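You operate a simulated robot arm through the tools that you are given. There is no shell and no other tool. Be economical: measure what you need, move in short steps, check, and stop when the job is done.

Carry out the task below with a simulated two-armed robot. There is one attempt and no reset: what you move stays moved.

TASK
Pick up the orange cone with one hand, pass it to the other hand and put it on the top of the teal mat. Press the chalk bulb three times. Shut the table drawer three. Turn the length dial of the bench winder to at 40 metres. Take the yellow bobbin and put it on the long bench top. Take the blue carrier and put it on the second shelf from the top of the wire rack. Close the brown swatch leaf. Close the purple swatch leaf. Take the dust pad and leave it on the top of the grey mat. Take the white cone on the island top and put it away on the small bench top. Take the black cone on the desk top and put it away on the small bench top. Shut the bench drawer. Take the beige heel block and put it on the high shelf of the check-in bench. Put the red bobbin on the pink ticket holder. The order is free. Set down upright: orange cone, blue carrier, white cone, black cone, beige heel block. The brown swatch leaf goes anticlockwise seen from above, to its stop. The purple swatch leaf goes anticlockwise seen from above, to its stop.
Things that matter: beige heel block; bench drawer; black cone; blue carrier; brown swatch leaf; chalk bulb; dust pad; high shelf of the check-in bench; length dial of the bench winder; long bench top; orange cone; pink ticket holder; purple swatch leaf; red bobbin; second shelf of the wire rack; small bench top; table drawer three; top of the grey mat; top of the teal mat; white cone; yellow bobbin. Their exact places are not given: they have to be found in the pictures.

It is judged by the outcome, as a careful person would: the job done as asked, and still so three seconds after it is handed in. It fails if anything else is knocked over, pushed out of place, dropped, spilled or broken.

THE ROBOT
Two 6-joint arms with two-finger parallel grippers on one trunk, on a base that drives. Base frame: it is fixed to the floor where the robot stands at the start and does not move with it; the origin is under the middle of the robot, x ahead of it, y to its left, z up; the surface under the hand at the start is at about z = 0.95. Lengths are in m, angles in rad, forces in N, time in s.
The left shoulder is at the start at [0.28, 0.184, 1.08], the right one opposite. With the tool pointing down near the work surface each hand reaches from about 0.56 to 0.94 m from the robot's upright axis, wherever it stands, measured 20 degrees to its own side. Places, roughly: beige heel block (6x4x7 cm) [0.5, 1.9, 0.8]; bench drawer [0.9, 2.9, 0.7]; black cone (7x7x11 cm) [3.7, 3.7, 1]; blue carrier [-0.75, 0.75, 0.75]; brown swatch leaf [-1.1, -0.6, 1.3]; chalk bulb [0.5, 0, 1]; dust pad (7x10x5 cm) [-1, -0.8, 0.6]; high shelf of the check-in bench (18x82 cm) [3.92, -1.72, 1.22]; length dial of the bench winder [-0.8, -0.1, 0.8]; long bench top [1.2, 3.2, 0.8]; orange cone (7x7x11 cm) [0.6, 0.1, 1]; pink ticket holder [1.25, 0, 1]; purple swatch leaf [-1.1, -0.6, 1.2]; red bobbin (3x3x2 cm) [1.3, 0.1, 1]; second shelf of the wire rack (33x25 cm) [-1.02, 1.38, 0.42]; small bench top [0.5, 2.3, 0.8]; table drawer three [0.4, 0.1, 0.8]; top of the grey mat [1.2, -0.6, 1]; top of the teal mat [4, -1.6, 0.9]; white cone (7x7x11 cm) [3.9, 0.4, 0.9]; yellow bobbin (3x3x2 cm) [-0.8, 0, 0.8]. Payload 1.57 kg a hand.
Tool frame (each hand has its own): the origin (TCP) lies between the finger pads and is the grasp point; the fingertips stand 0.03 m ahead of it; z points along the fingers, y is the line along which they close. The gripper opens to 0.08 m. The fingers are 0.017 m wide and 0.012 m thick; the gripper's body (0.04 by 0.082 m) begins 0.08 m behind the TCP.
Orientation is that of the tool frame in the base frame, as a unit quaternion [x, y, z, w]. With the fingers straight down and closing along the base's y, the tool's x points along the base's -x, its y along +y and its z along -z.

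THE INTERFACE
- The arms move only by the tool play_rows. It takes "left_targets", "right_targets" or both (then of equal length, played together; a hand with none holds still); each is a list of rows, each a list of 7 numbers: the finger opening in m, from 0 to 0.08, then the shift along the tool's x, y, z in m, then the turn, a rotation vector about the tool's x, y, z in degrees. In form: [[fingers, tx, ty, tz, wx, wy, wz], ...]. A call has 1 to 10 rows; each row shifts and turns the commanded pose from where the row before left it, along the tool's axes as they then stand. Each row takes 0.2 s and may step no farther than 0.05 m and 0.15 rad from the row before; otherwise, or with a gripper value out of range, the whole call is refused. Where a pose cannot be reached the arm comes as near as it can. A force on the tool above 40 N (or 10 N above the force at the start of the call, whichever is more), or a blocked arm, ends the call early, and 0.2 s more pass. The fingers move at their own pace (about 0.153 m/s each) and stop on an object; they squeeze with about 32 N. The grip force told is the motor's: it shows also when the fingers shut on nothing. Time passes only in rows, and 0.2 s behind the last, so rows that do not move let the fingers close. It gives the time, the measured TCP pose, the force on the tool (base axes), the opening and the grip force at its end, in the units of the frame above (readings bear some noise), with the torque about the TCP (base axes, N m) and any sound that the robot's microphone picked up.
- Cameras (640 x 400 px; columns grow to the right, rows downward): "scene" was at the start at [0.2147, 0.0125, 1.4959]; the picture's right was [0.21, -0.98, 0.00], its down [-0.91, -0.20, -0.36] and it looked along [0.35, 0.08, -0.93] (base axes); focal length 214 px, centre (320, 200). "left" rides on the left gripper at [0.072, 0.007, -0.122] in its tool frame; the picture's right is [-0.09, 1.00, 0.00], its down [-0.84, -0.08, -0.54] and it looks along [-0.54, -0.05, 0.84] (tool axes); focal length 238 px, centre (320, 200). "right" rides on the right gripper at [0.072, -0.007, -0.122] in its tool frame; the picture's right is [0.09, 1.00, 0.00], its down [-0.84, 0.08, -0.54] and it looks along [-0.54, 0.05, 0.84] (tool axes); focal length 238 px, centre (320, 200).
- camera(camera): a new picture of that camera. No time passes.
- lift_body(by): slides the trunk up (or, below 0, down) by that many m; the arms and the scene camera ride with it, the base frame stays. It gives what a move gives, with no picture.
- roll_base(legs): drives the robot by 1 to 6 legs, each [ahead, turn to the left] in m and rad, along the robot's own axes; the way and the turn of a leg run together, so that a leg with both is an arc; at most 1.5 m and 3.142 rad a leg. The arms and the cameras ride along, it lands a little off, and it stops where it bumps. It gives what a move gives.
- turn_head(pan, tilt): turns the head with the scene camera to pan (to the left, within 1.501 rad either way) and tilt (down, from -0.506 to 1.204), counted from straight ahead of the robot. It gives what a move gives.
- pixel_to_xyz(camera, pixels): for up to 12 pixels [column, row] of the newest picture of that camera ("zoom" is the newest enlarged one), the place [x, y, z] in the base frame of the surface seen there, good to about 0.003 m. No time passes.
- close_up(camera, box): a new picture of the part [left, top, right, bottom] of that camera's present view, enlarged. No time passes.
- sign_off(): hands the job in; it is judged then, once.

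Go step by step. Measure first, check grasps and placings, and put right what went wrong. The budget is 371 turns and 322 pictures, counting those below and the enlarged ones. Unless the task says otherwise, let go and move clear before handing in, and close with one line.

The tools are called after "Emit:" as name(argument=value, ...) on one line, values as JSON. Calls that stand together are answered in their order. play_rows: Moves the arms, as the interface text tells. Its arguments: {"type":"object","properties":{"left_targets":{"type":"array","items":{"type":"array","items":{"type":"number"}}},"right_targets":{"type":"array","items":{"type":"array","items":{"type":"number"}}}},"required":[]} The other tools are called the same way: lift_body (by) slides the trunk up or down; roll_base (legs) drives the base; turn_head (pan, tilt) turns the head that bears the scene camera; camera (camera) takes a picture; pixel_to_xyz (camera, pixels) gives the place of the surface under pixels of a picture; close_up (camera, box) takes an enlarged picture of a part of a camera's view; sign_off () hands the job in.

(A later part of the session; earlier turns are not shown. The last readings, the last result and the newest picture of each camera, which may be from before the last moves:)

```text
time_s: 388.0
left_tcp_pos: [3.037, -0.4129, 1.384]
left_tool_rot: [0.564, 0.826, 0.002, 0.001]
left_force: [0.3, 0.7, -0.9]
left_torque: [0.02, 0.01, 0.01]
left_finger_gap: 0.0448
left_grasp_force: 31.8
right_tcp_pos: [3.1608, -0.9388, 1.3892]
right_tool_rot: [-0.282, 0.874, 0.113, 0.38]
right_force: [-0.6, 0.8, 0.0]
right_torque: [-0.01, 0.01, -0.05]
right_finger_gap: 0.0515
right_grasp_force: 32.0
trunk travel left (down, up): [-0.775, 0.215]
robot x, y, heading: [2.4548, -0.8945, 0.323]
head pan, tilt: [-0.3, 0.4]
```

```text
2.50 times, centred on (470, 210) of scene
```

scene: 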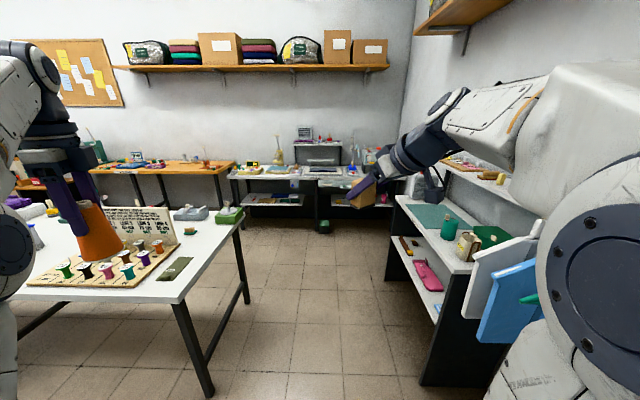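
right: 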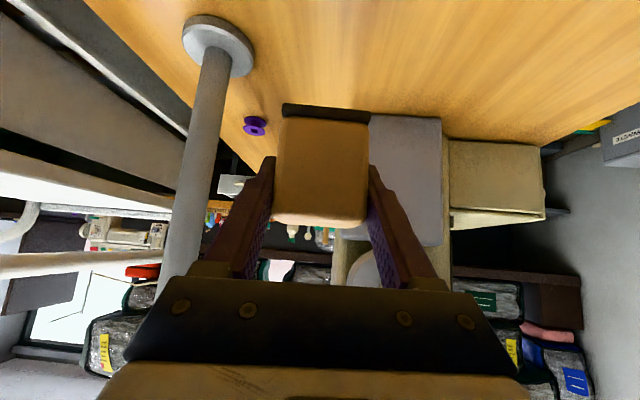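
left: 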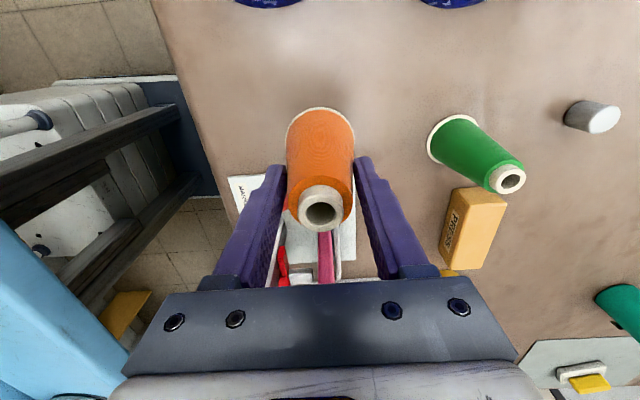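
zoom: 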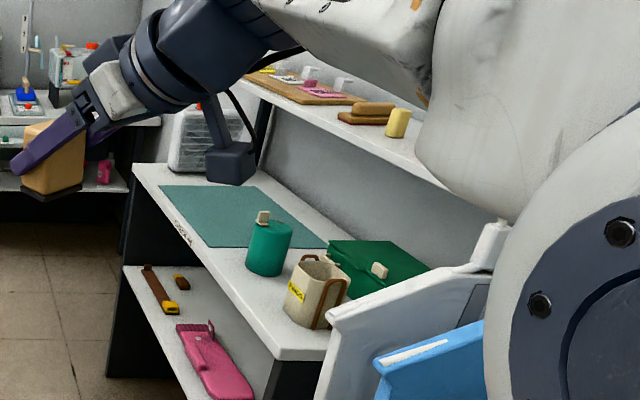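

The bench front edge is y≈-1.45, top 0.904; shelf z≈1.235; island edge y≈-0.245. I'll drive to about (3.95,-0.78) and face the bench.

Emit:
roll_base(legs=[[0, -0.25], [1.48, 0], [0, -1.64]])

Emit:
turn_head(pan=0, tilt=0.6)

Emit:
camera(camera="scene")

Emit:
close_up(camera="scene", box=[170, 90, 470, 290])

```text
time_s: 400.0
left_tcp_pos: [4.1655, -1.5269, 1.3841]
left_tool_rot: [1.0, 0.023, 0.0, 0.003]
left_force: [0.1, -1.0, -0.9]
left_torque: [-0.01, -0.01, -0.02]
left_finger_gap: 0.0446
left_grasp_force: 31.9
right_tcp_pos: [3.6263, -1.477, 1.3899]
right_tool_rot: [0.545, 0.739, -0.244, 0.313]
right_force: [0.5, 0.6, -0.8]
right_torque: [0.03, -0.02, 0.0]
right_finger_gap: 0.0513
right_grasp_force: 31.8
trunk travel left (down, up): [-0.775, 0.215]
robot x, y, heading: [3.8905, -0.8184, -1.575]
head pan, tilt: [-0.3, 0.4]
```

```text
time_s: 400.8
left_tcp_pos: [4.1652, -1.5267, 1.3843]
left_tool_rot: [1.0, 0.024, 0.0, 0.003]
left_force: [-0.8, -0.3, -1.5]
left_torque: [-0.01, -0.02, -0.02]
left_finger_gap: 0.0445
left_grasp_force: 32.5
right_tcp_pos: [3.627, -1.4766, 1.3895]
right_tool_rot: [0.545, 0.738, -0.244, 0.314]
right_force: [-0.2, 0.1, -0.5]
right_torque: [0.03, -0.03, 0.0]
right_finger_gap: 0.0515
right_grasp_force: 32.4
trunk travel left (down, up): [-0.775, 0.215]
robot x, y, heading: [3.8951, -0.8211, -1.574]
head pan, tilt: [0.0, 0.6]
```

```text
170 pictures are left
```

scene: 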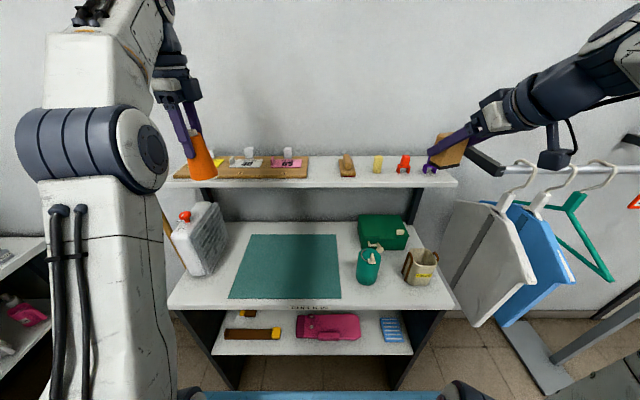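

```text
2.00 times, centred on (320, 190) of scene
```

zoom: 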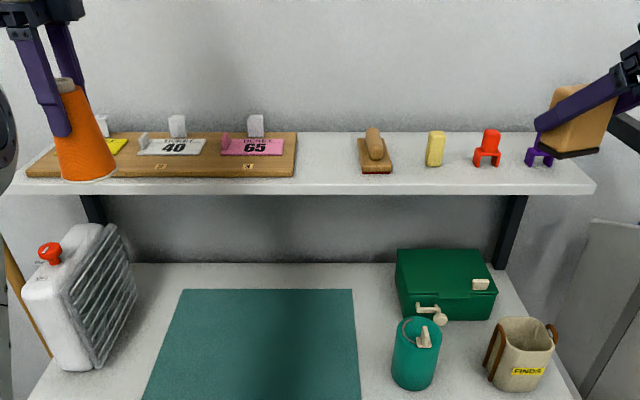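

Emit:
pixel_to_xyz(camera="zoom", pixels=[[330, 160], [330, 190], [297, 170], [360, 170], [392, 170], [427, 160], [445, 160], [473, 160], [375, 135], [330, 135], [595, 185], [410, 165]])

Emit:
pixel_to_xyz(camera="zoom", pixels=[[258, 340], [182, 292], [352, 292], [358, 395], [150, 395], [395, 380], [415, 330], [440, 255], [230, 395], [258, 300]])

```text
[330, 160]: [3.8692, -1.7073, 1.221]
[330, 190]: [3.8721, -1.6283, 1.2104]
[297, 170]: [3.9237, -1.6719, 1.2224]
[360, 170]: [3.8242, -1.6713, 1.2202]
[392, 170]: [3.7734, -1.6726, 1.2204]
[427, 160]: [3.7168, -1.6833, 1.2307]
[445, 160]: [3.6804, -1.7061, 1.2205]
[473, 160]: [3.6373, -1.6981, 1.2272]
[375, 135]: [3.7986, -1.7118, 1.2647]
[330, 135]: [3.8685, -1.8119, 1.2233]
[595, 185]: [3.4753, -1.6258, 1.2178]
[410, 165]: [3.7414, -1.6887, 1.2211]
```

```text
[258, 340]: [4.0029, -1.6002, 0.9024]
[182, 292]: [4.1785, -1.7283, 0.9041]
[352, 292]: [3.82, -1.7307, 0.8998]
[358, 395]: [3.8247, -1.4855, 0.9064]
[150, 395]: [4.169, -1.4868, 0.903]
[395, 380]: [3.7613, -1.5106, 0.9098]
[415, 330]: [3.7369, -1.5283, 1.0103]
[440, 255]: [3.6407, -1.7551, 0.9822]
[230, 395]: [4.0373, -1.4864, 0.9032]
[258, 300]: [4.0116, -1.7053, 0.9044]
```

Shelf surface z≈1.221; the free gap is x 3.83–3.92 between the brush and ticket board. I'll yaw the block square and bring it in front of the gap.

Emit:
play_rows(right_targets=[[0.03, 0, 0, 0, 6.1, 0.15, 5.7], [0.03, 0, 0, 0, 6.1, 0.15, 5.7], [0.03, -0.003, 0.042, 0.012, 0, 0, 0], [0.03, -0.003, 0.042, 0.012, 0, 0, 0], [0.03, -0.003, 0.042, 0.012, 0, 0, 0], [0.03, -0.003, 0.042, 0.012, 0, 0, 0], [0.03, -0.003, 0.042, 0.012, 0, 0, 0], [0.03, -0.003, 0.042, 0.012, 0, 0, 0]])

Emit:
camera(camera="right")

Emit:
close_up(camera="scene", box=[170, 90, 470, 290])

```text
time_s: 402.6
left_tcp_pos: [4.1655, -1.527, 1.3853]
left_tool_rot: [1.0, 0.024, 0.0, 0.002]
left_force: [-0.6, 0.0, -1.5]
left_torque: [0.01, -0.01, -0.03]
left_finger_gap: 0.0443
left_grasp_force: 31.6
right_tcp_pos: [3.8744, -1.5376, 1.3475]
right_tool_rot: [0.646, 0.651, -0.287, 0.275]
right_force: [-0.3, -0.6, -1.0]
right_torque: [0.03, 0.01, -0.02]
right_finger_gap: 0.0513
right_grasp_force: 31.8
trunk travel left (down, up): [-0.775, 0.215]
robot x, y, heading: [3.8929, -0.8189, -1.576]
head pan, tilt: [0.0, 0.6]
```

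```text
168 pictures are left
```

right: 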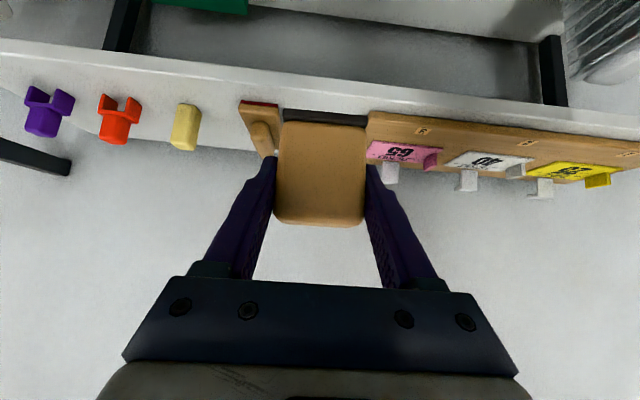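

```text
2.00 times, centred on (320, 190) of scene
```

zoom: 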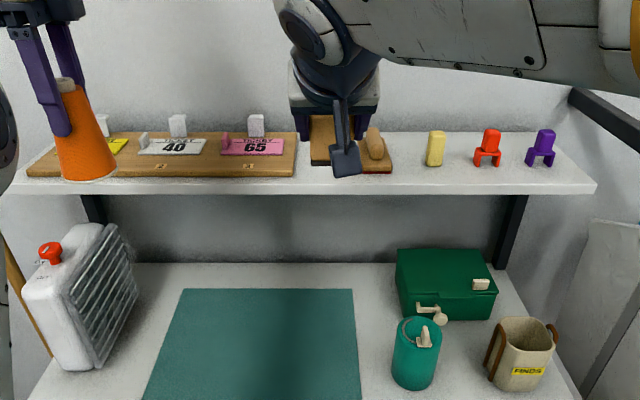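

Aligned over the gap. Moving in above the shelf.

Emit:
play_rows(right_targets=[[0.03, -0.025, 0.0014, 0.034, 0, 0, 0], [0.03, -0.025, 0.0014, 0.034, 0, 0, 0], [0.03, -0.025, 0.0014, 0.034, 0, 0, 0], [0.03, -0.0245, 0.0014, 0.0334, 0, 0, 0]])

Emit:
camera(camera="right")

```text
time_s: 403.6
left_tcp_pos: [4.1649, -1.5266, 1.3847]
left_tool_rot: [1.0, 0.024, 0.0, 0.003]
left_force: [0.2, -0.5, -2.0]
left_torque: [-0.05, 0.0, 0.02]
left_finger_gap: 0.0446
left_grasp_force: 32.1
right_tcp_pos: [3.8828, -1.709, 1.3287]
right_tool_rot: [0.646, 0.652, -0.287, 0.275]
right_force: [0.6, 0.1, -0.6]
right_torque: [-0.02, 0.0, 0.02]
right_finger_gap: 0.0513
right_grasp_force: 32.5
trunk travel left (down, up): [-0.775, 0.215]
robot x, y, heading: [3.8965, -0.8194, -1.574]
head pan, tilt: [0.0, 0.6]
```

```text
166 pictures are left
```

right: 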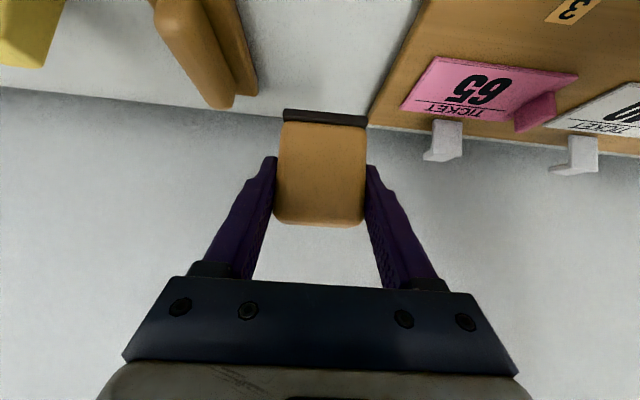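

Emit:
pixel_to_xyz(camera="right", pixels=[[395, 70], [405, 40], [375, 108], [245, 60], [256, 92], [235, 105], [290, 40], [430, 90]])

```text
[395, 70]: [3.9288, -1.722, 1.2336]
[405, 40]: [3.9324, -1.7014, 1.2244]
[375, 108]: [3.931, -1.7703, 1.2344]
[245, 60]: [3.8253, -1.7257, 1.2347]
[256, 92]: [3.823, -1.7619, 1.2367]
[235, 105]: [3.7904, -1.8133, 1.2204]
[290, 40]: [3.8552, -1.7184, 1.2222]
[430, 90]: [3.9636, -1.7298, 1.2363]
```

Gap is 3.825–3.930 and the block is centred. Lowering.

Emit:
play_rows(right_targets=[[0.03, 0.0182, -0.003, 0.0171, 0, 0, 0], [0.03, 0.0146, 0, 0.0137, 0, 0, 0], [0.03, 0.0073, 0, 0.0068, 0, 0, 0], [0.03, 0.0036, 0, 0.0034, 0, 0, 0], [0.03, 0.0022, 0, 0.002, 0, 0, 0]])

```text
time_s: 404.8
left_tcp_pos: [4.1643, -1.5266, 1.3845]
left_tool_rot: [1.0, 0.024, 0.001, 0.002]
left_force: [0.5, -1.0, -1.8]
left_torque: [0.01, 0.0, -0.01]
left_finger_gap: 0.0446
left_grasp_force: 31.7
right_tcp_pos: [3.8794, -1.7092, 1.2664]
right_tool_rot: [0.647, 0.651, -0.287, 0.275]
right_force: [0.8, 0.5, 1.5]
right_torque: [-0.01, -0.07, 0.05]
right_finger_gap: 0.0514
right_grasp_force: 32.4
trunk travel left (down, up): [-0.775, 0.215]
robot x, y, heading: [3.8955, -0.8184, -1.571]
head pan, tilt: [0.0, 0.6]
```

Emit:
play_rows(right_targets=[[0.03, 0.0015, 0, 0.0014, 0, 0, 0], [0.03, 0.0015, 0, 0.0014, 0, 0, 0]])

Emit:
camera(camera="right")

```text
time_s: 405.4
left_tcp_pos: [4.1644, -1.5257, 1.3866]
left_tool_rot: [1.0, 0.023, 0.001, 0.003]
left_force: [-0.1, 0.3, -0.8]
left_torque: [-0.01, -0.02, -0.02]
left_finger_gap: 0.0444
left_grasp_force: 32.0
right_tcp_pos: [3.8786, -1.7075, 1.266]
right_tool_rot: [0.646, 0.65, -0.288, 0.278]
right_force: [-1.3, 2.4, 15.7]
right_torque: [0.14, -0.33, 0.01]
right_finger_gap: 0.0514
right_grasp_force: 32.1
trunk travel left (down, up): [-0.775, 0.215]
robot x, y, heading: [3.8903, -0.8177, -1.573]
head pan, tilt: [0.0, 0.6]
```

```text
165 pictures are left
```

right: 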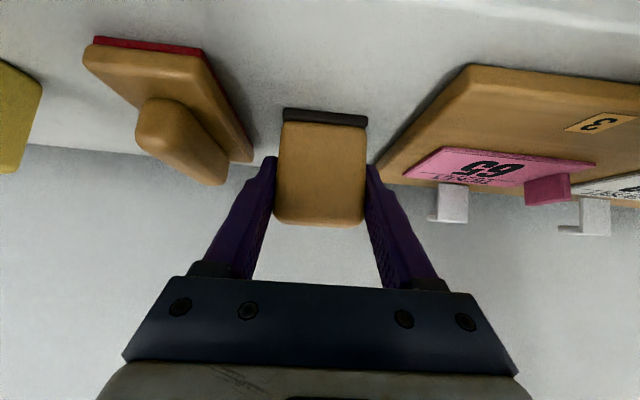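

Contact at 15 N with clearance on both sides. Ease, open slightly, and retreat along the tool axis.

Emit:
play_rows(right_targets=[[0.03, -0.0012, 0, -0.0012, 0, 0, 0], [0.06, 0, 0, 0, 0, 0, 0], [0.06, 0, 0, 0, 0, 0, 0], [0.06, 0, 0, -0.03, 0, 0, 0], [0.06, 0, 0, -0.045, 0, 0, 0], [0.06, 0, 0, -0.045, 0, 0, 0]])

Emit:
camera(camera="right")

Emit:
close_up(camera="scene", box=[170, 90, 470, 290])

```text
time_s: 406.8
left_tcp_pos: [4.1644, -1.5269, 1.3859]
left_tool_rot: [1.0, 0.023, 0.001, 0.003]
left_force: [-0.3, -0.4, -1.2]
left_torque: [0.04, -0.01, 0.01]
left_finger_gap: 0.0442
left_grasp_force: 32.4
right_tcp_pos: [3.8819, -1.62, 1.3457]
right_tool_rot: [0.646, 0.652, -0.287, 0.275]
right_force: [-0.4, 0.1, -0.3]
right_torque: [0.03, -0.02, -0.01]
right_finger_gap: 0.0601
right_grasp_force: 0.0
trunk travel left (down, up): [-0.775, 0.215]
robot x, y, heading: [3.8949, -0.8184, -1.573]
head pan, tilt: [0.0, 0.6]
```

```text
164 pictures are left
```

right: 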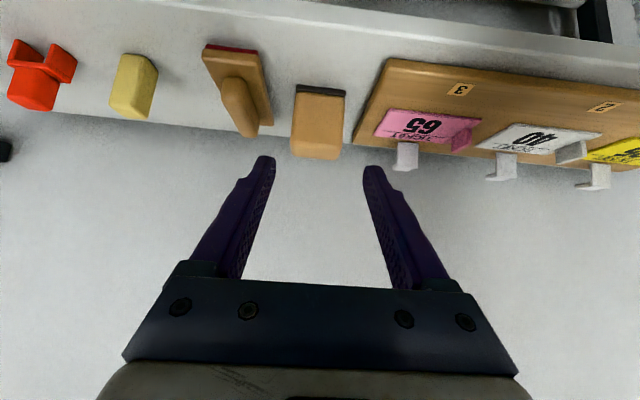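

```text
2.00 times, centred on (320, 190) of scene
```

zoom: 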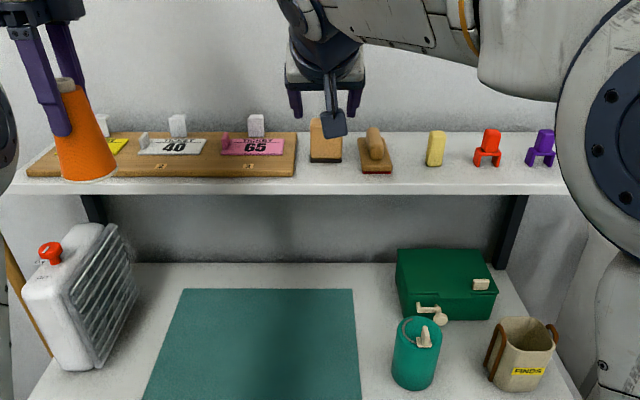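

The heel block stands on the high shelf. Now the hand-over: I'll bring the cone toward the centre and turn the right hand to approach it from the side, low on the cone.

Emit:
play_rows(right_targets=[[0.075, 0.0275, -0.016, -0.029, 0, 0, 0], [0.075, 0.0275, -0.016, -0.029, 0, 0, 0], [0.075, 0.0275, -0.016, -0.029, 0, 0, 0], [0.075, 0.0275, -0.016, -0.029, 0, 0, 0], [0.075, 0.0275, -0.016, -0.029, 0, 0, 0]])

Emit:
play_rows(right_targets=[[0.075, 0, 0, 0, -5.47, -0.135, -5.12], [0.075, 0, 0, 0, -5.47, -0.135, -5.12], [0.075, 0, 0, 0, -5.47, -0.135, -5.12], [0.075, 0, 0, 0, -5.47, -0.135, -5.12], [0.075, 0, 0, 0, -5.47, -0.135, -5.12], [0.075, 0, 0, 0, -5.47, -0.135, -5.12], [0.075, 0, 0, 0, -5.47, -0.135, -5.12], [0.075, 0, 0, 0, -5.47, -0.135, -5.12]], left_targets=[[0.02, -0.03, -0.01, 0, 0, 0, 0], [0.02, -0.03, -0.01, 0, 0, 0, 0], [0.02, -0.024, -0.009, 0, 0, 0, 0], [0.02, 0, 0, 0, 0, 0, 0], [0.02, 0, 0, 0, 0, 0, 0], [0.02, 0, 0, 0, 0, 0, 0], [0.02, 0, 0, 0, 0, 0, 0], [0.02, 0, 0, 0, 0, 0, 0]])

Emit:
play_rows(right_targets=[[0.075, 0, 0, 0, 0, -7, 0], [0.075, 0, 0, 0, 0, -7, 0], [0.075, 0, 0, 0, 0, -7, 0], [0.075, 0, 0, 0, 0, -7, 0]])

Emit:
camera(camera="scene")

Emit:
camera(camera="right")

```text
time_s: 408.0
left_tcp_pos: [4.1659, -1.5276, 1.3842]
left_tool_rot: [1.0, 0.023, 0.0, 0.003]
left_force: [-0.5, 0.0, -0.7]
left_torque: [-0.02, 0.0, -0.03]
left_finger_gap: 0.0444
left_grasp_force: 32.6
right_tcp_pos: [3.8214, -1.4547, 1.345]
right_tool_rot: [0.647, 0.651, -0.286, 0.274]
right_force: [0.4, -0.1, -0.2]
right_torque: [-0.02, -0.04, 0.02]
right_finger_gap: 0.075
right_grasp_force: 0.0
right hand out of reach, approached as far as the arm can: row 5
trunk travel left (down, up): [-0.775, 0.215]
robot x, y, heading: [3.8905, -0.8202, -1.568]
head pan, tilt: [0.0, 0.6]
```

```text
time_s: 409.8
left_tcp_pos: [4.0809, -1.5012, 1.3831]
left_tool_rot: [1.0, 0.024, 0.0, 0.003]
left_force: [0.0, -0.5, -0.2]
left_torque: [0.0, 0.04, 0.01]
left_finger_gap: 0.0444
left_grasp_force: 32.2
right_tcp_pos: [3.8281, -1.4673, 1.3455]
right_tool_rot: [0.234, 0.887, -0.11, 0.383]
right_force: [0.1, -0.1, 0.1]
right_torque: [0.03, 0.0, -0.01]
right_finger_gap: 0.0751
right_grasp_force: 0.1
right hand out of reach, approached as far as the arm can: row 1, 2
trunk travel left (down, up): [-0.775, 0.215]
robot x, y, heading: [3.8938, -0.8193, -1.576]
head pan, tilt: [0.0, 0.6]
```

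```text
time_s: 410.8
left_tcp_pos: [4.0797, -1.5008, 1.3828]
left_tool_rot: [1.0, 0.023, 0.0, 0.002]
left_force: [0.8, -0.4, -1.5]
left_torque: [-0.01, 0.02, 0.0]
left_finger_gap: 0.0444
left_grasp_force: 31.6
right_tcp_pos: [3.8281, -1.4681, 1.3454]
right_tool_rot: [0.201, 0.767, -0.165, 0.586]
right_force: [-0.9, -0.1, 0.8]
right_torque: [-0.04, -0.01, -0.05]
right_finger_gap: 0.075
right_grasp_force: 0.1
trunk travel left (down, up): [-0.775, 0.215]
robot x, y, heading: [3.8946, -0.8201, -1.577]
head pan, tilt: [0.0, 0.6]
```

```text
162 pictures are left
```

scene: 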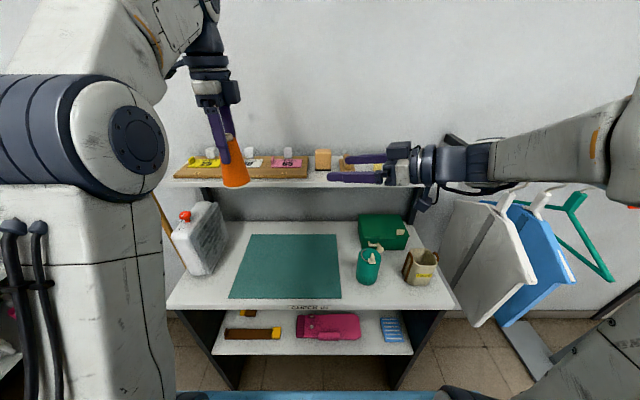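

```text
161 pictures are left
```

right: 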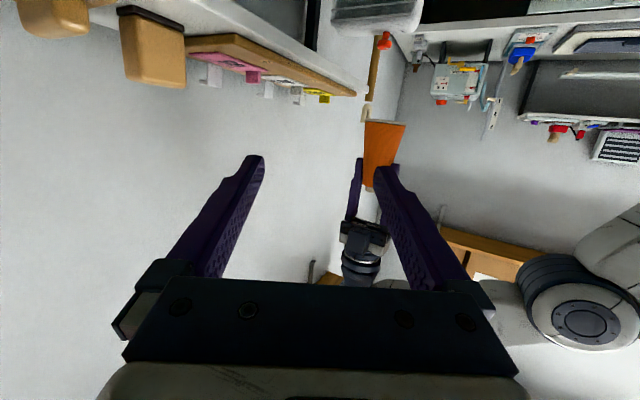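

Emit:
pixel_to_xyz(camera="scene", pixels=[[236, 183], [224, 183], [247, 181], [236, 170], [230, 145], [233, 186]])

Emit:
close_up(camera="right", box=[320, 100, 440, 240])

```text
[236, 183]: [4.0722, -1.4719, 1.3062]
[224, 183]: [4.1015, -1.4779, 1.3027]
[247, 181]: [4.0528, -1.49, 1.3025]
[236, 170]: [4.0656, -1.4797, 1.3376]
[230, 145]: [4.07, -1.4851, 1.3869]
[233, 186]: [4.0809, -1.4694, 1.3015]
```

```text
2.86 times, centred on (380, 170) of right
```

zoom: 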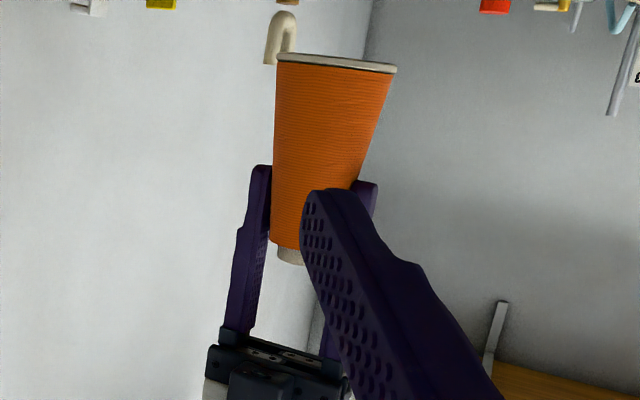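

The cone's base is at z≈1.302, axis (4.078,-1.502). I'll line up the right hand and approach to grip at ~3 cm above the base.

Emit:
play_rows(right_targets=[[0.08, -0.0165, 0.032, 0, 0, 0, 0], [0.08, -0.0165, 0.032, 0, 0, 0, 0], [0.08, -0.0166, 0.032, 0, 0, 0, 0], [0.08, 0, 0, 0.04, 0, 0, 0], [0.08, 0, 0, 0.04, 0, 0, 0], [0.08, 0, 0, 0.04, 0, 0, 0]])

Emit:
camera(camera="right")

Emit:
close_up(camera="scene", box=[150, 80, 450, 280])

```text
time_s: 412.2
left_tcp_pos: [4.0804, -1.5024, 1.3827]
left_tool_rot: [1.0, 0.023, -0.001, 0.003]
left_force: [0.5, -0.7, -1.4]
left_torque: [-0.02, -0.02, 0.02]
left_finger_gap: 0.0443
left_grasp_force: 32.2
right_tcp_pos: [3.9857, -1.4866, 1.3548]
right_tool_rot: [0.201, 0.768, -0.165, 0.585]
right_force: [-0.3, 0.1, 0.3]
right_torque: [-0.03, 0.03, 0.0]
right_finger_gap: 0.0803
right_grasp_force: 0.0
right hand out of reach, approached as far as the arm can: row 2, 3
trunk travel left (down, up): [-0.775, 0.215]
robot x, y, heading: [3.8911, -0.8166, -1.574]
head pan, tilt: [0.0, 0.6]
```

```text
159 pictures are left
```

right: 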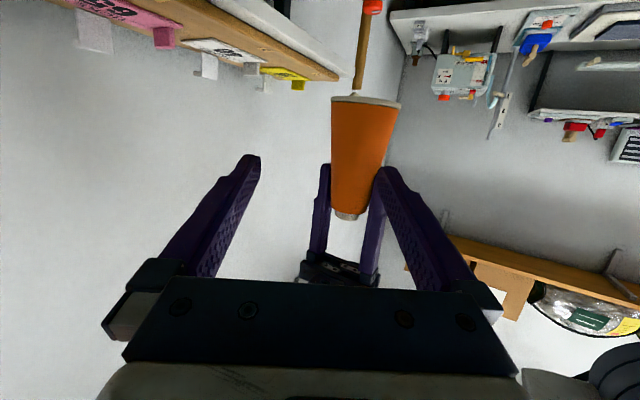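

```text
2.00 times, centred on (300, 180) of scene
```

zoom: 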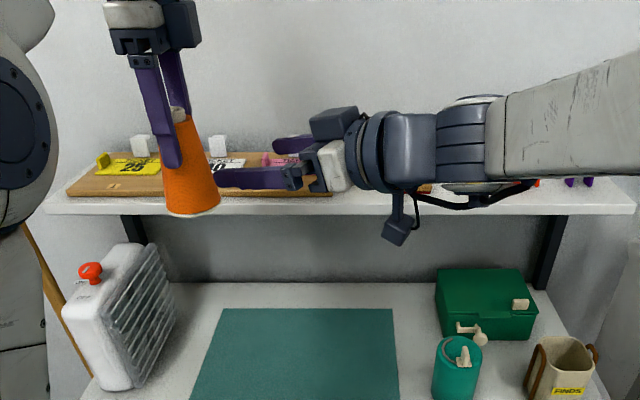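

Offset slightly; shift 3.3 cm along the closing axis, then close in.

Emit:
play_rows(right_targets=[[0.08, 0, 0.0165, 0, 0, 0, 0], [0.08, 0, 0.0165, 0, 0, 0, 0]])

Emit:
camera(camera="right")

```text
time_s: 412.8
left_tcp_pos: [4.0807, -1.5017, 1.382]
left_tool_rot: [1.0, 0.023, 0.001, 0.003]
left_force: [0.0, -0.8, -1.1]
left_torque: [0.0, 0.0, -0.02]
left_finger_gap: 0.0443
left_grasp_force: 32.7
right_tcp_pos: [4.0024, -1.4575, 1.352]
right_tool_rot: [0.201, 0.769, -0.164, 0.585]
right_force: [1.4, -0.7, -0.4]
right_torque: [0.0, -0.02, 0.01]
right_finger_gap: 0.0801
right_grasp_force: 0.2
trunk travel left (down, up): [-0.775, 0.215]
robot x, y, heading: [3.8905, -0.823, -1.576]
head pan, tilt: [0.0, 0.6]
```

```text
157 pictures are left
```

right: 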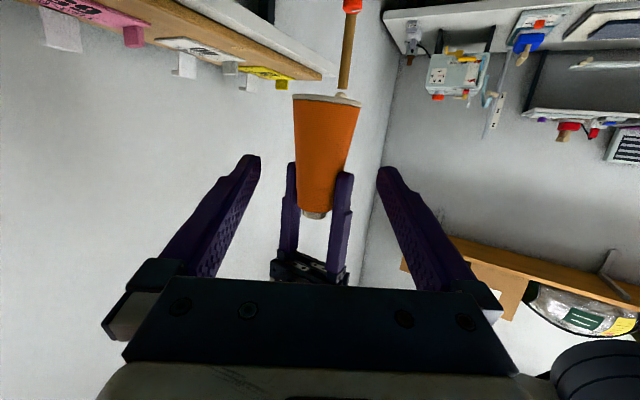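

Emit:
play_rows(right_targets=[[0.08, -0.001, 0, 0.03, 0, 0, 0], [0.08, -0.002, 0, 0.03, 0, 0, 0], [0.08, -0.001, 0, 0.0213, 0, 0, 0]])

Emit:
camera(camera="right")

Emit:
close_up(camera="scene", box=[150, 80, 450, 280])

```text
time_s: 413.6
left_tcp_pos: [4.081, -1.5009, 1.382]
left_tool_rot: [1.0, 0.024, 0.0, 0.004]
left_force: [0.2, 0.2, -1.1]
left_torque: [0.0, -0.03, -0.01]
left_finger_gap: 0.0444
left_grasp_force: 32.0
right_tcp_pos: [4.0689, -1.4969, 1.3366]
right_tool_rot: [0.2, 0.768, -0.164, 0.586]
right_force: [-0.1, 0.2, 0.8]
right_torque: [0.0, 0.03, 0.0]
right_finger_gap: 0.0798
right_grasp_force: 0.1
trunk travel left (down, up): [-0.775, 0.215]
robot x, y, heading: [3.8943, -0.8162, -1.578]
head pan, tilt: [0.0, 0.6]
```

```text
156 pictures are left
```

right: 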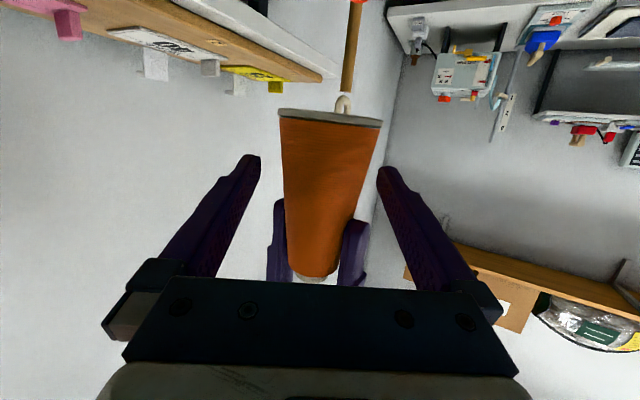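

```text
2.00 times, centred on (300, 180) of scene
```

zoom: 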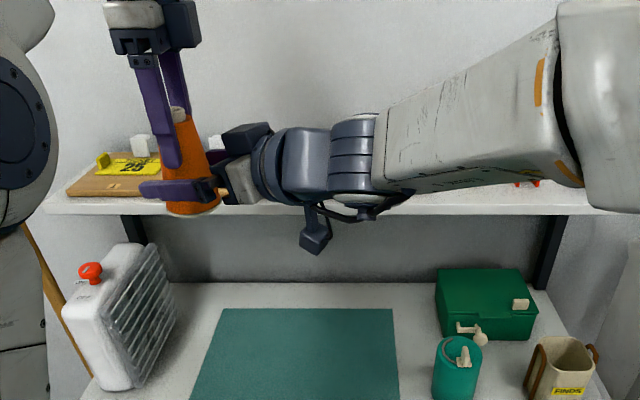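

The right fingers straddle the cone's lower part. Closing the right hand.

Emit:
play_rows(right_targets=[[0.03, 0, 0, 0, 0, 0, 0], [0.03, 0, 0, 0, 0, 0, 0], [0.03, 0, 0, 0, 0, 0, 0]])

Emit:
camera(camera="right")

```text
time_s: 414.4
left_tcp_pos: [4.0815, -1.5016, 1.3829]
left_tool_rot: [1.0, 0.022, -0.001, 0.004]
left_force: [-8.7, -10.2, 0.4]
left_torque: [-0.48, 0.39, 0.02]
left_finger_gap: 0.0446
left_grasp_force: 32.2
right_tcp_pos: [4.0696, -1.4959, 1.3363]
right_tool_rot: [0.2, 0.768, -0.164, 0.586]
right_force: [7.4, 10.5, -0.8]
right_torque: [-0.01, 0.02, 0.13]
right_finger_gap: 0.0524
right_grasp_force: 32.5
trunk travel left (down, up): [-0.775, 0.215]
robot x, y, heading: [3.8878, -0.8199, -1.576]
head pan, tilt: [0.0, 0.6]
```

```text
154 pictures are left
```

right: 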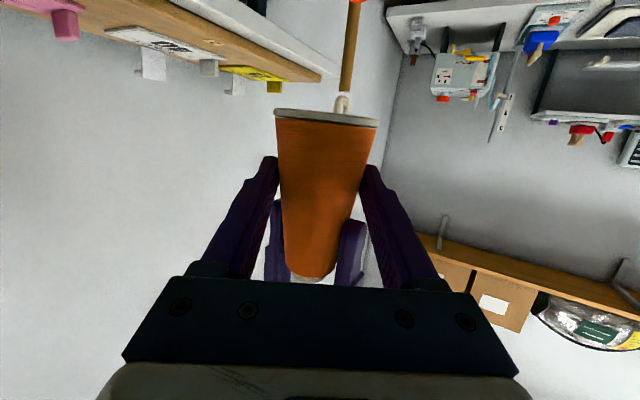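

Both hands hold it (right gap 0.052). I'll relieve the side load by 2 mm, then open the left.

Emit:
play_rows(right_targets=[[0.03, 0, 0.002, 0, 0, 0, 0], [0.03, 0, 0, 0, 0, 0, 0]])

Emit:
play_rows(left_targets=[[0.06, 0, 0, 0, 0, 0, 0], [0.075, 0, 0, 0, 0, 0, 0], [0.075, 0, 0, -0.03, 0, 0, 0], [0.075, 0, 0, -0.045, 0, 0, 0], [0.075, 0, 0, -0.045, 0, 0, 0]])

Emit:
camera(camera="right")

Emit:
camera(camera="scene")

```text
time_s: 415.0
left_tcp_pos: [4.0819, -1.5013, 1.3826]
left_tool_rot: [1.0, 0.024, 0.0, 0.002]
left_force: [-5.6, -10.4, -1.4]
left_torque: [-0.58, 0.37, -0.18]
left_finger_gap: 0.0442
left_grasp_force: 31.7
right_tcp_pos: [4.0706, -1.4949, 1.337]
right_tool_rot: [0.201, 0.768, -0.164, 0.586]
right_force: [4.9, 11.9, -0.6]
right_torque: [0.09, -0.12, 0.33]
right_finger_gap: 0.0524
right_grasp_force: 31.9
trunk travel left (down, up): [-0.775, 0.215]
robot x, y, heading: [3.8894, -0.8199, -1.574]
head pan, tilt: [0.0, 0.6]
```

```text
time_s: 416.2
left_tcp_pos: [4.0805, -1.467, 1.4222]
left_tool_rot: [1.0, 0.024, -0.001, 0.004]
left_force: [-0.4, -4.7, 0.4]
left_torque: [-0.21, 0.1, -0.02]
left_finger_gap: 0.0798
left_grasp_force: 2.6
left hand out of reach, approached as far as the arm can: row 3, 4, 5
right_tcp_pos: [4.07, -1.4953, 1.3369]
right_tool_rot: [0.2, 0.768, -0.164, 0.585]
right_force: [-0.3, 5.2, -1.8]
right_torque: [-0.32, -0.08, 0.1]
right_finger_gap: 0.0526
right_grasp_force: 32.7
trunk travel left (down, up): [-0.775, 0.215]
robot x, y, heading: [3.8941, -0.8182, -1.573]
head pan, tilt: [0.0, 0.6]
```

```text
153 pictures are left
```

right: 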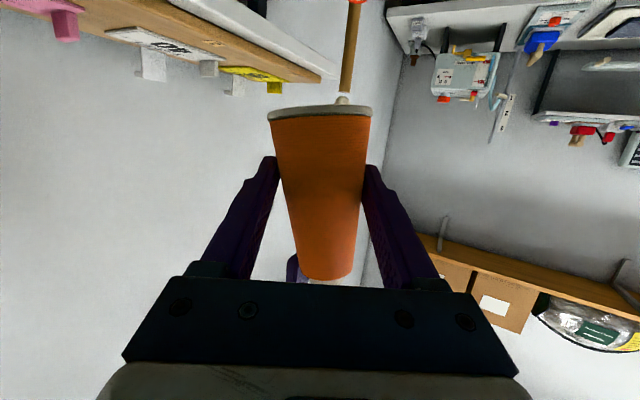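

```text
152 pictures are left
```

scene: 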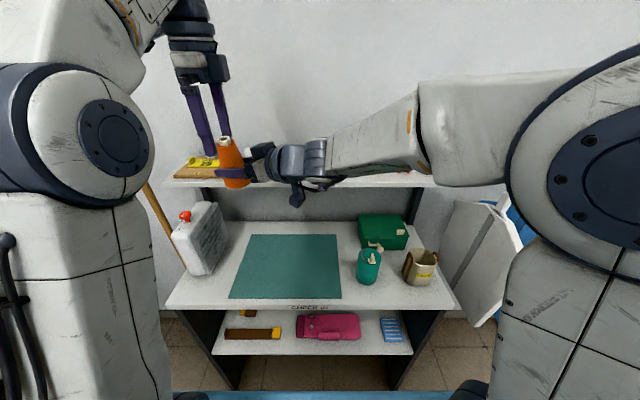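

The left hand hit its upward limit and is touching the cone. I'll slide it out sideways (+x), along the open fingers' plane.

Emit:
play_rows(left_targets=[[0.08, 0.0, 0.02, 0, 0, 0, 0], [0.08, 0.03, 0.0, 0, 0, 0, 0], [0.08, 0.04, 0, 0, 0, 0, 0], [0.08, 0.045, 0, 0, 0, 0, 0], [0.08, 0.045, 0, 0, 0, 0, 0]])

Emit:
camera(camera="right")

Emit:
close_up(camera="scene", box=[130, 60, 370, 220])

```text
time_s: 417.4
left_tcp_pos: [4.2364, -1.4712, 1.4055]
left_tool_rot: [1.0, 0.023, 0.0, 0.004]
left_force: [1.0, 0.0, 0.8]
left_torque: [0.03, -0.01, 0.02]
left_finger_gap: 0.0801
left_grasp_force: 0.0
left hand out of reach, approached as far as the arm can: row 1, 4, 5
right_tcp_pos: [4.0701, -1.4963, 1.3352]
right_tool_rot: [0.202, 0.769, -0.164, 0.584]
right_force: [-0.8, 0.5, -1.4]
right_torque: [0.05, 0.0, 0.0]
right_finger_gap: 0.0526
right_grasp_force: 31.7
trunk travel left (down, up): [-0.775, 0.215]
robot x, y, heading: [3.8933, -0.819, -1.574]
head pan, tilt: [0.0, 0.6]
```

```text
151 pictures are left
```

right: 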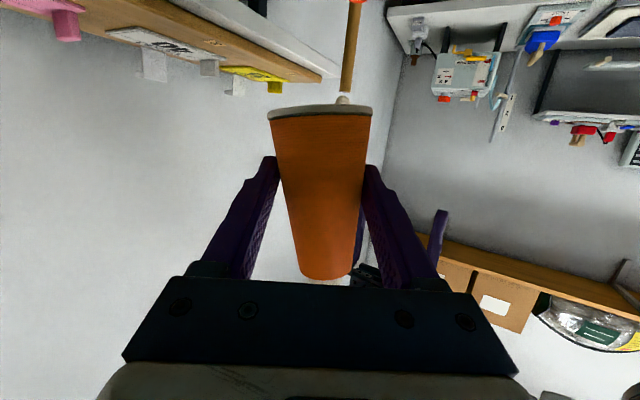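

```text
2.50 times, centred on (250, 140) of scene
```

zoom: 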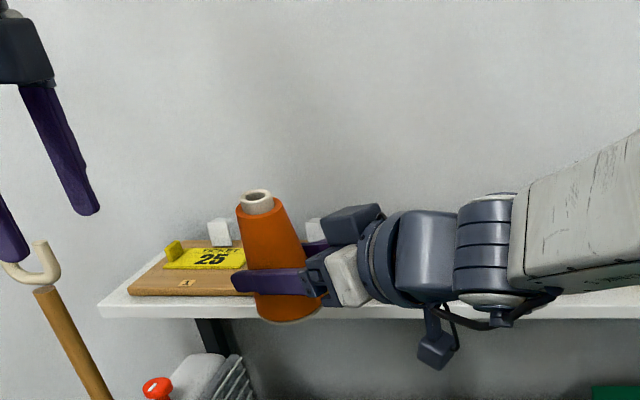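

The cone is now in the right hand, tilted a few degrees by the touch. I'll correct the roll (+7.5°), yaw the hand to point at the bench, and move the left hand aside.

Emit:
play_rows(right_targets=[[0.03, 0, 0, 0, 0, 0, 7.5], [0.03, 0, 0, 0, 7.24, 0.135, 1.93], [0.03, 0, 0, 0, 7.24, 0.135, 1.93], [0.03, 0, 0, 0, 7.24, 0.135, 1.93], [0.03, 0, 0, 0, 7.24, 0.135, 1.93], [0.03, 0, 0, 0, 7.24, 0.135, 1.93], [0.03, 0, 0, 0, 7.24, 0.135, 1.93], [0.03, 0, 0, 0, 7.24, 0.135, 1.93], [0.03, 0, 0, 0, 7.24, 0.135, 1.93]], left_targets=[[0.06, 0.04, -0.02, 0, 0, 0, 0], [0.06, 0.04, -0.02, 0, 0, 0, 0], [0.06, 0.04, -0.02, 0, 0, 0, 0], [0.06, 0.04, -0.02, 0, 0, 0, 0], [0.06, 0.04, -0.02, 0, 0, 0, 0], [0.06, 0, 0, 0, 0, 0, 0], [0.06, 0, 0, 0, 0, 0, 0], [0.06, 0, 0, 0, 0, 0, 0], [0.06, 0, 0, 0, 0, 0, 0]])

Emit:
camera(camera="right")

Emit:
camera(camera="scene")

```text
time_s: 419.4
left_tcp_pos: [4.4248, -1.354, 1.3874]
left_tool_rot: [1.0, 0.024, 0.001, 0.003]
left_force: [0.2, 0.7, -0.5]
left_torque: [0.0, 0.0, 0.0]
left_finger_gap: 0.0599
left_grasp_force: 0.0
left hand out of reach, approached as far as the arm can: row 3, 4, 5
right_tcp_pos: [4.0487, -1.5133, 1.332]
right_tool_rot: [0.371, 0.717, -0.212, 0.55]
right_force: [0.6, -0.3, -1.5]
right_torque: [0.02, 0.03, 0.0]
right_finger_gap: 0.0526
right_grasp_force: 31.9
right hand out of reach, approached as far as the arm can: row 4, 5, 6, 7, 8, 9
trunk travel left (down, up): [-0.775, 0.215]
robot x, y, heading: [3.8942, -0.8194, -1.577]
head pan, tilt: [0.0, 0.6]
```

```text
149 pictures are left
```

right: 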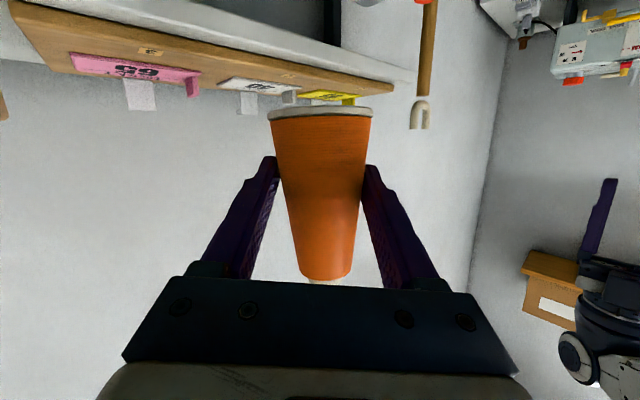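

```text
148 pictures are left
```

scene: 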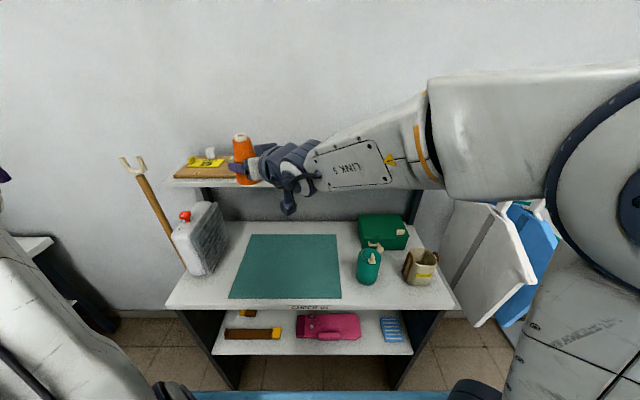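

The yaw was reach-limited; I'll back the base 0.12 m and extend the hand forward as I finish the yaw.

Emit:
roll_base(legs=[[-0.12, 0]])

Emit:
play_rows(right_targets=[[0.03, -0.003, -0.02, 0.03, 0, 0, 0], [0.03, -0.003, -0.02, 0.03, 0, 0, 0], [0.03, -0.003, -0.02, 0.03, 0, 0, 0], [0.03, 0, 0, 0, 7.09, -0.78, 2.27], [0.03, 0, 0, 0, 7.09, -0.78, 2.27], [0.03, 0, 0, 0, 7.09, -0.78, 2.27], [0.03, 0, 0, 0, 7.09, -0.78, 2.27], [0.03, 0, 0, 0, 7.09, -0.78, 2.27], [0.03, 0, 0, 0, 3.8, -0.4, 1.2]])

Emit:
camera(camera="right")

```text
time_s: 420.6
left_tcp_pos: [4.4273, -1.2318, 1.3881]
left_tool_rot: [1.0, 0.025, 0.0, 0.003]
left_force: [0.4, -0.6, -0.8]
left_torque: [0.07, 0.02, 0.01]
left_finger_gap: 0.06
left_grasp_force: 0.0
right_tcp_pos: [4.0516, -1.3923, 1.3327]
right_tool_rot: [0.37, 0.717, -0.212, 0.551]
right_force: [0.3, 0.3, -1.9]
right_torque: [0.07, 0.03, 0.02]
right_finger_gap: 0.0528
right_grasp_force: 32.1
trunk travel left (down, up): [-0.775, 0.215]
robot x, y, heading: [3.89, -0.7006, -1.568]
head pan, tilt: [0.0, 0.6]
```

```text
time_s: 422.6
left_tcp_pos: [4.4283, -1.2308, 1.3883]
left_tool_rot: [1.0, 0.024, 0.001, 0.003]
left_force: [0.0, -0.1, 1.0]
left_torque: [-0.01, -0.01, 0.01]
left_finger_gap: 0.0598
left_grasp_force: 0.1
right_tcp_pos: [4.0464, -1.5079, 1.3058]
right_tool_rot: [0.414, 0.695, -0.243, 0.536]
right_force: [-1.3, 0.1, -1.2]
right_torque: [0.02, 0.0, 0.01]
right_finger_gap: 0.0526
right_grasp_force: 32.0
right hand out of reach, approached as far as the arm can: row 4, 5, 6, 7, 8, 9
trunk travel left (down, up): [-0.775, 0.215]
robot x, y, heading: [3.8899, -0.6983, -1.577]
head pan, tilt: [0.0, 0.6]
```

```text
147 pictures are left
```

right: 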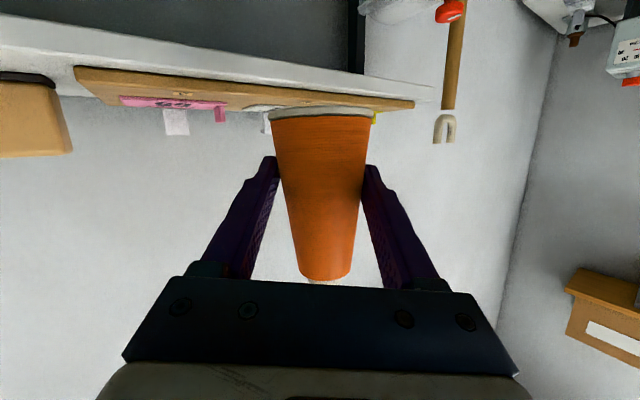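

The yaw seems wrist-limited when the hand is this far left. I'll move it right toward x≈3.92 and retry the yaw.

Emit:
play_rows(right_targets=[[0.03, 0.0, -0.035, -0.02, 0, 0, 0], [0.03, 0.0, -0.035, -0.02, 0, 0, 0], [0.03, 0.0, -0.03, -0.015, 0, 0, 0], [0.03, 0.0, -0.03, -0.015, 0, 0, 0], [0.03, 0, 0, 0, 7.09, -0.78, 2.27], [0.03, 0, 0, 0, 7.09, -0.78, 2.27]])

```text
time_s: 424.0
left_tcp_pos: [4.4279, -1.2322, 1.3889]
left_tool_rot: [1.0, 0.024, 0.001, 0.004]
left_force: [-0.4, -0.2, 0.0]
left_torque: [0.02, -0.02, -0.01]
left_finger_gap: 0.0598
left_grasp_force: 0.1
right_tcp_pos: [3.8831, -1.5219, 1.3093]
right_tool_rot: [0.499, 0.637, -0.308, 0.501]
right_force: [-0.1, 0.8, -1.8]
right_torque: [-0.01, -0.01, 0.01]
right_finger_gap: 0.0526
right_grasp_force: 32.2
right hand out of reach, approached as far as the arm can: row 6
trunk travel left (down, up): [-0.775, 0.215]
robot x, y, heading: [3.894, -0.6981, -1.574]
head pan, tilt: [0.0, 0.6]
```

Now the hand points mostly at the bench (290°). I'll lower the trunk 0.3 m with the cone in front of the shelf edge and inspect.

Emit:
lift_body(by=-0.3)

Emit:
play_rows(right_targets=[[0.03, -0.005, 0.0425, 0.015, 0, 0, 0]])

Emit:
turn_head(pan=0, tilt=0.6)

Emit:
camera(camera="scene")

Emit:
camera(camera="right")

```text
time_s: 427.0
left_tcp_pos: [4.4261, -1.2313, 1.0887]
left_tool_rot: [1.0, 0.024, 0.0, 0.003]
left_force: [0.1, 0.1, 0.2]
left_torque: [0.01, 0.04, 0.03]
left_finger_gap: 0.0599
left_grasp_force: 0.1
right_tcp_pos: [3.8832, -1.5205, 1.009]
right_tool_rot: [0.5, 0.636, -0.308, 0.5]
right_force: [0.9, 0.1, -2.0]
right_torque: [0.01, 0.04, 0.01]
right_finger_gap: 0.0527
right_grasp_force: 32.3
trunk travel left (down, up): [-0.475, 0.515]
robot x, y, heading: [3.8925, -0.6957, -1.575]
head pan, tilt: [0.0, 0.6]
```

```text
time_s: 427.4
left_tcp_pos: [4.4271, -1.2312, 1.0882]
left_tool_rot: [1.0, 0.024, 0.001, 0.003]
left_force: [0.9, 0.6, 0.5]
left_torque: [-0.02, 0.0, -0.03]
left_finger_gap: 0.0598
left_grasp_force: 0.1
right_tcp_pos: [3.8963, -1.5327, 1.0123]
right_tool_rot: [0.497, 0.639, -0.303, 0.503]
right_force: [-0.4, -1.0, -1.6]
right_torque: [-0.01, -0.01, 0.02]
right_finger_gap: 0.0529
right_grasp_force: 31.7
right hand out of reach, approached as far as the arm can: row 1
trunk travel left (down, up): [-0.475, 0.515]
robot x, y, heading: [3.8931, -0.7021, -1.577]
head pan, tilt: [0.0, 0.6]
```

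```text
time_s: 428.0
left_tcp_pos: [4.4266, -1.2316, 1.0889]
left_tool_rot: [1.0, 0.024, 0.001, 0.004]
left_force: [-0.4, 0.5, -0.3]
left_torque: [0.0, 0.0, 0.01]
left_finger_gap: 0.0599
left_grasp_force: 0.1
right_tcp_pos: [3.8977, -1.5328, 1.0116]
right_tool_rot: [0.497, 0.639, -0.303, 0.502]
right_force: [-0.6, -0.3, -1.8]
right_torque: [-0.03, -0.02, 0.0]
right_finger_gap: 0.0526
right_grasp_force: 32.3
trunk travel left (down, up): [-0.475, 0.515]
robot x, y, heading: [3.8954, -0.6993, -1.573]
head pan, tilt: [0.0, 0.6]
```

```text
146 pictures are left
```

scene: 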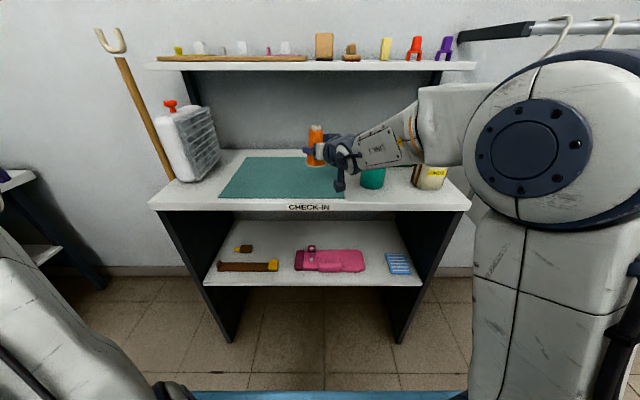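

```text
145 pictures are left
```

right: 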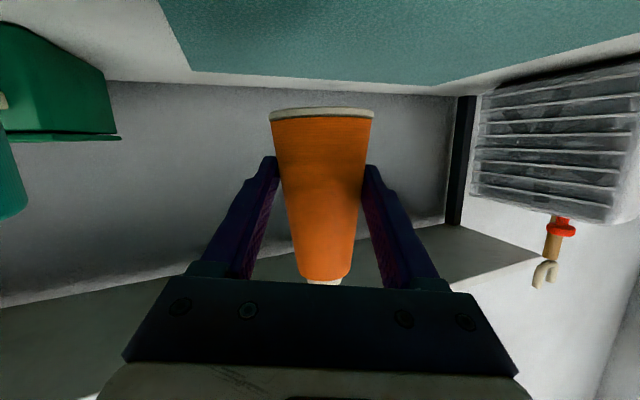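

Cone hovering over the mat area at x≈3.90. I'll rotate the base slightly left for a more central spot and inspect verticality.

Emit:
roll_base(legs=[[0, 0.06]])

Emit:
close_up(camera="scene", box=[230, 90, 430, 220])

```text
time_s: 428.9
left_tcp_pos: [4.4596, -1.1984, 1.0895]
left_tool_rot: [0.998, 0.055, 0.0, 0.004]
left_force: [0.3, 0.5, 0.1]
left_torque: [0.0, -0.02, 0.01]
left_finger_gap: 0.0599
left_grasp_force: 0.1
right_tcp_pos: [3.9481, -1.5301, 1.0112]
right_tool_rot: [0.477, 0.654, -0.287, 0.511]
right_force: [0.5, 0.7, -1.7]
right_torque: [-0.03, 0.03, 0.07]
right_finger_gap: 0.0527
right_grasp_force: 32.0
trunk travel left (down, up): [-0.475, 0.515]
robot x, y, heading: [3.891, -0.6976, -1.518]
head pan, tilt: [0.0, 0.6]
```

```text
3.08 times, centred on (330, 155) of scene
```

zoom: 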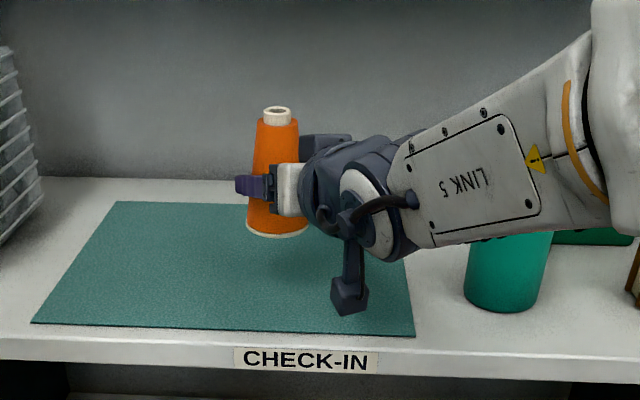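

Emit:
pixel_to_xyz(camera="zoom", pixels=[[350, 300], [350, 311], [340, 285], [277, 233], [262, 228], [295, 230], [300, 335], [240, 360], [265, 150]])

```text
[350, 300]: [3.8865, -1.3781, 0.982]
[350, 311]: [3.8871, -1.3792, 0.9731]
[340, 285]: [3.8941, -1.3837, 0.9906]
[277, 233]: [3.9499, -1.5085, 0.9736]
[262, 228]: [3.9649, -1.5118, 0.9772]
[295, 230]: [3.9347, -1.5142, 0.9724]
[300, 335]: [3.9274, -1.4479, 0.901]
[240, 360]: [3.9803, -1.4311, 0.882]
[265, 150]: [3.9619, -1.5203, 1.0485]
```

The cone base is 0.0375 below TCP and the hand camera clears the bench edge. I'll lower by trunk 6 cm, then finely.

Emit:
lift_body(by=-0.06)

Emit:
close_up(camera="scene", box=[230, 60, 430, 190])

```text
time_s: 429.9
left_tcp_pos: [4.4577, -1.1989, 1.0268]
left_tool_rot: [0.998, 0.056, 0.001, 0.003]
left_force: [-0.9, 0.4, 0.5]
left_torque: [-0.01, 0.01, 0.0]
left_finger_gap: 0.0601
left_grasp_force: 0.1
right_tcp_pos: [3.9489, -1.5299, 0.9534]
right_tool_rot: [0.477, 0.655, -0.286, 0.512]
right_force: [0.5, 1.0, -1.3]
right_torque: [0.0, 0.04, 0.02]
right_finger_gap: 0.0523
right_grasp_force: 32.5
trunk travel left (down, up): [-0.415, 0.575]
robot x, y, heading: [3.894, -0.6949, -1.513]
head pan, tilt: [0.0, 0.6]
```

```text
3.08 times, centred on (330, 125) of scene
```

zoom: 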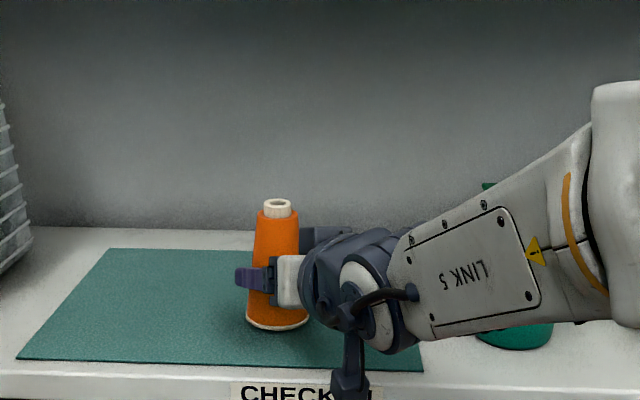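

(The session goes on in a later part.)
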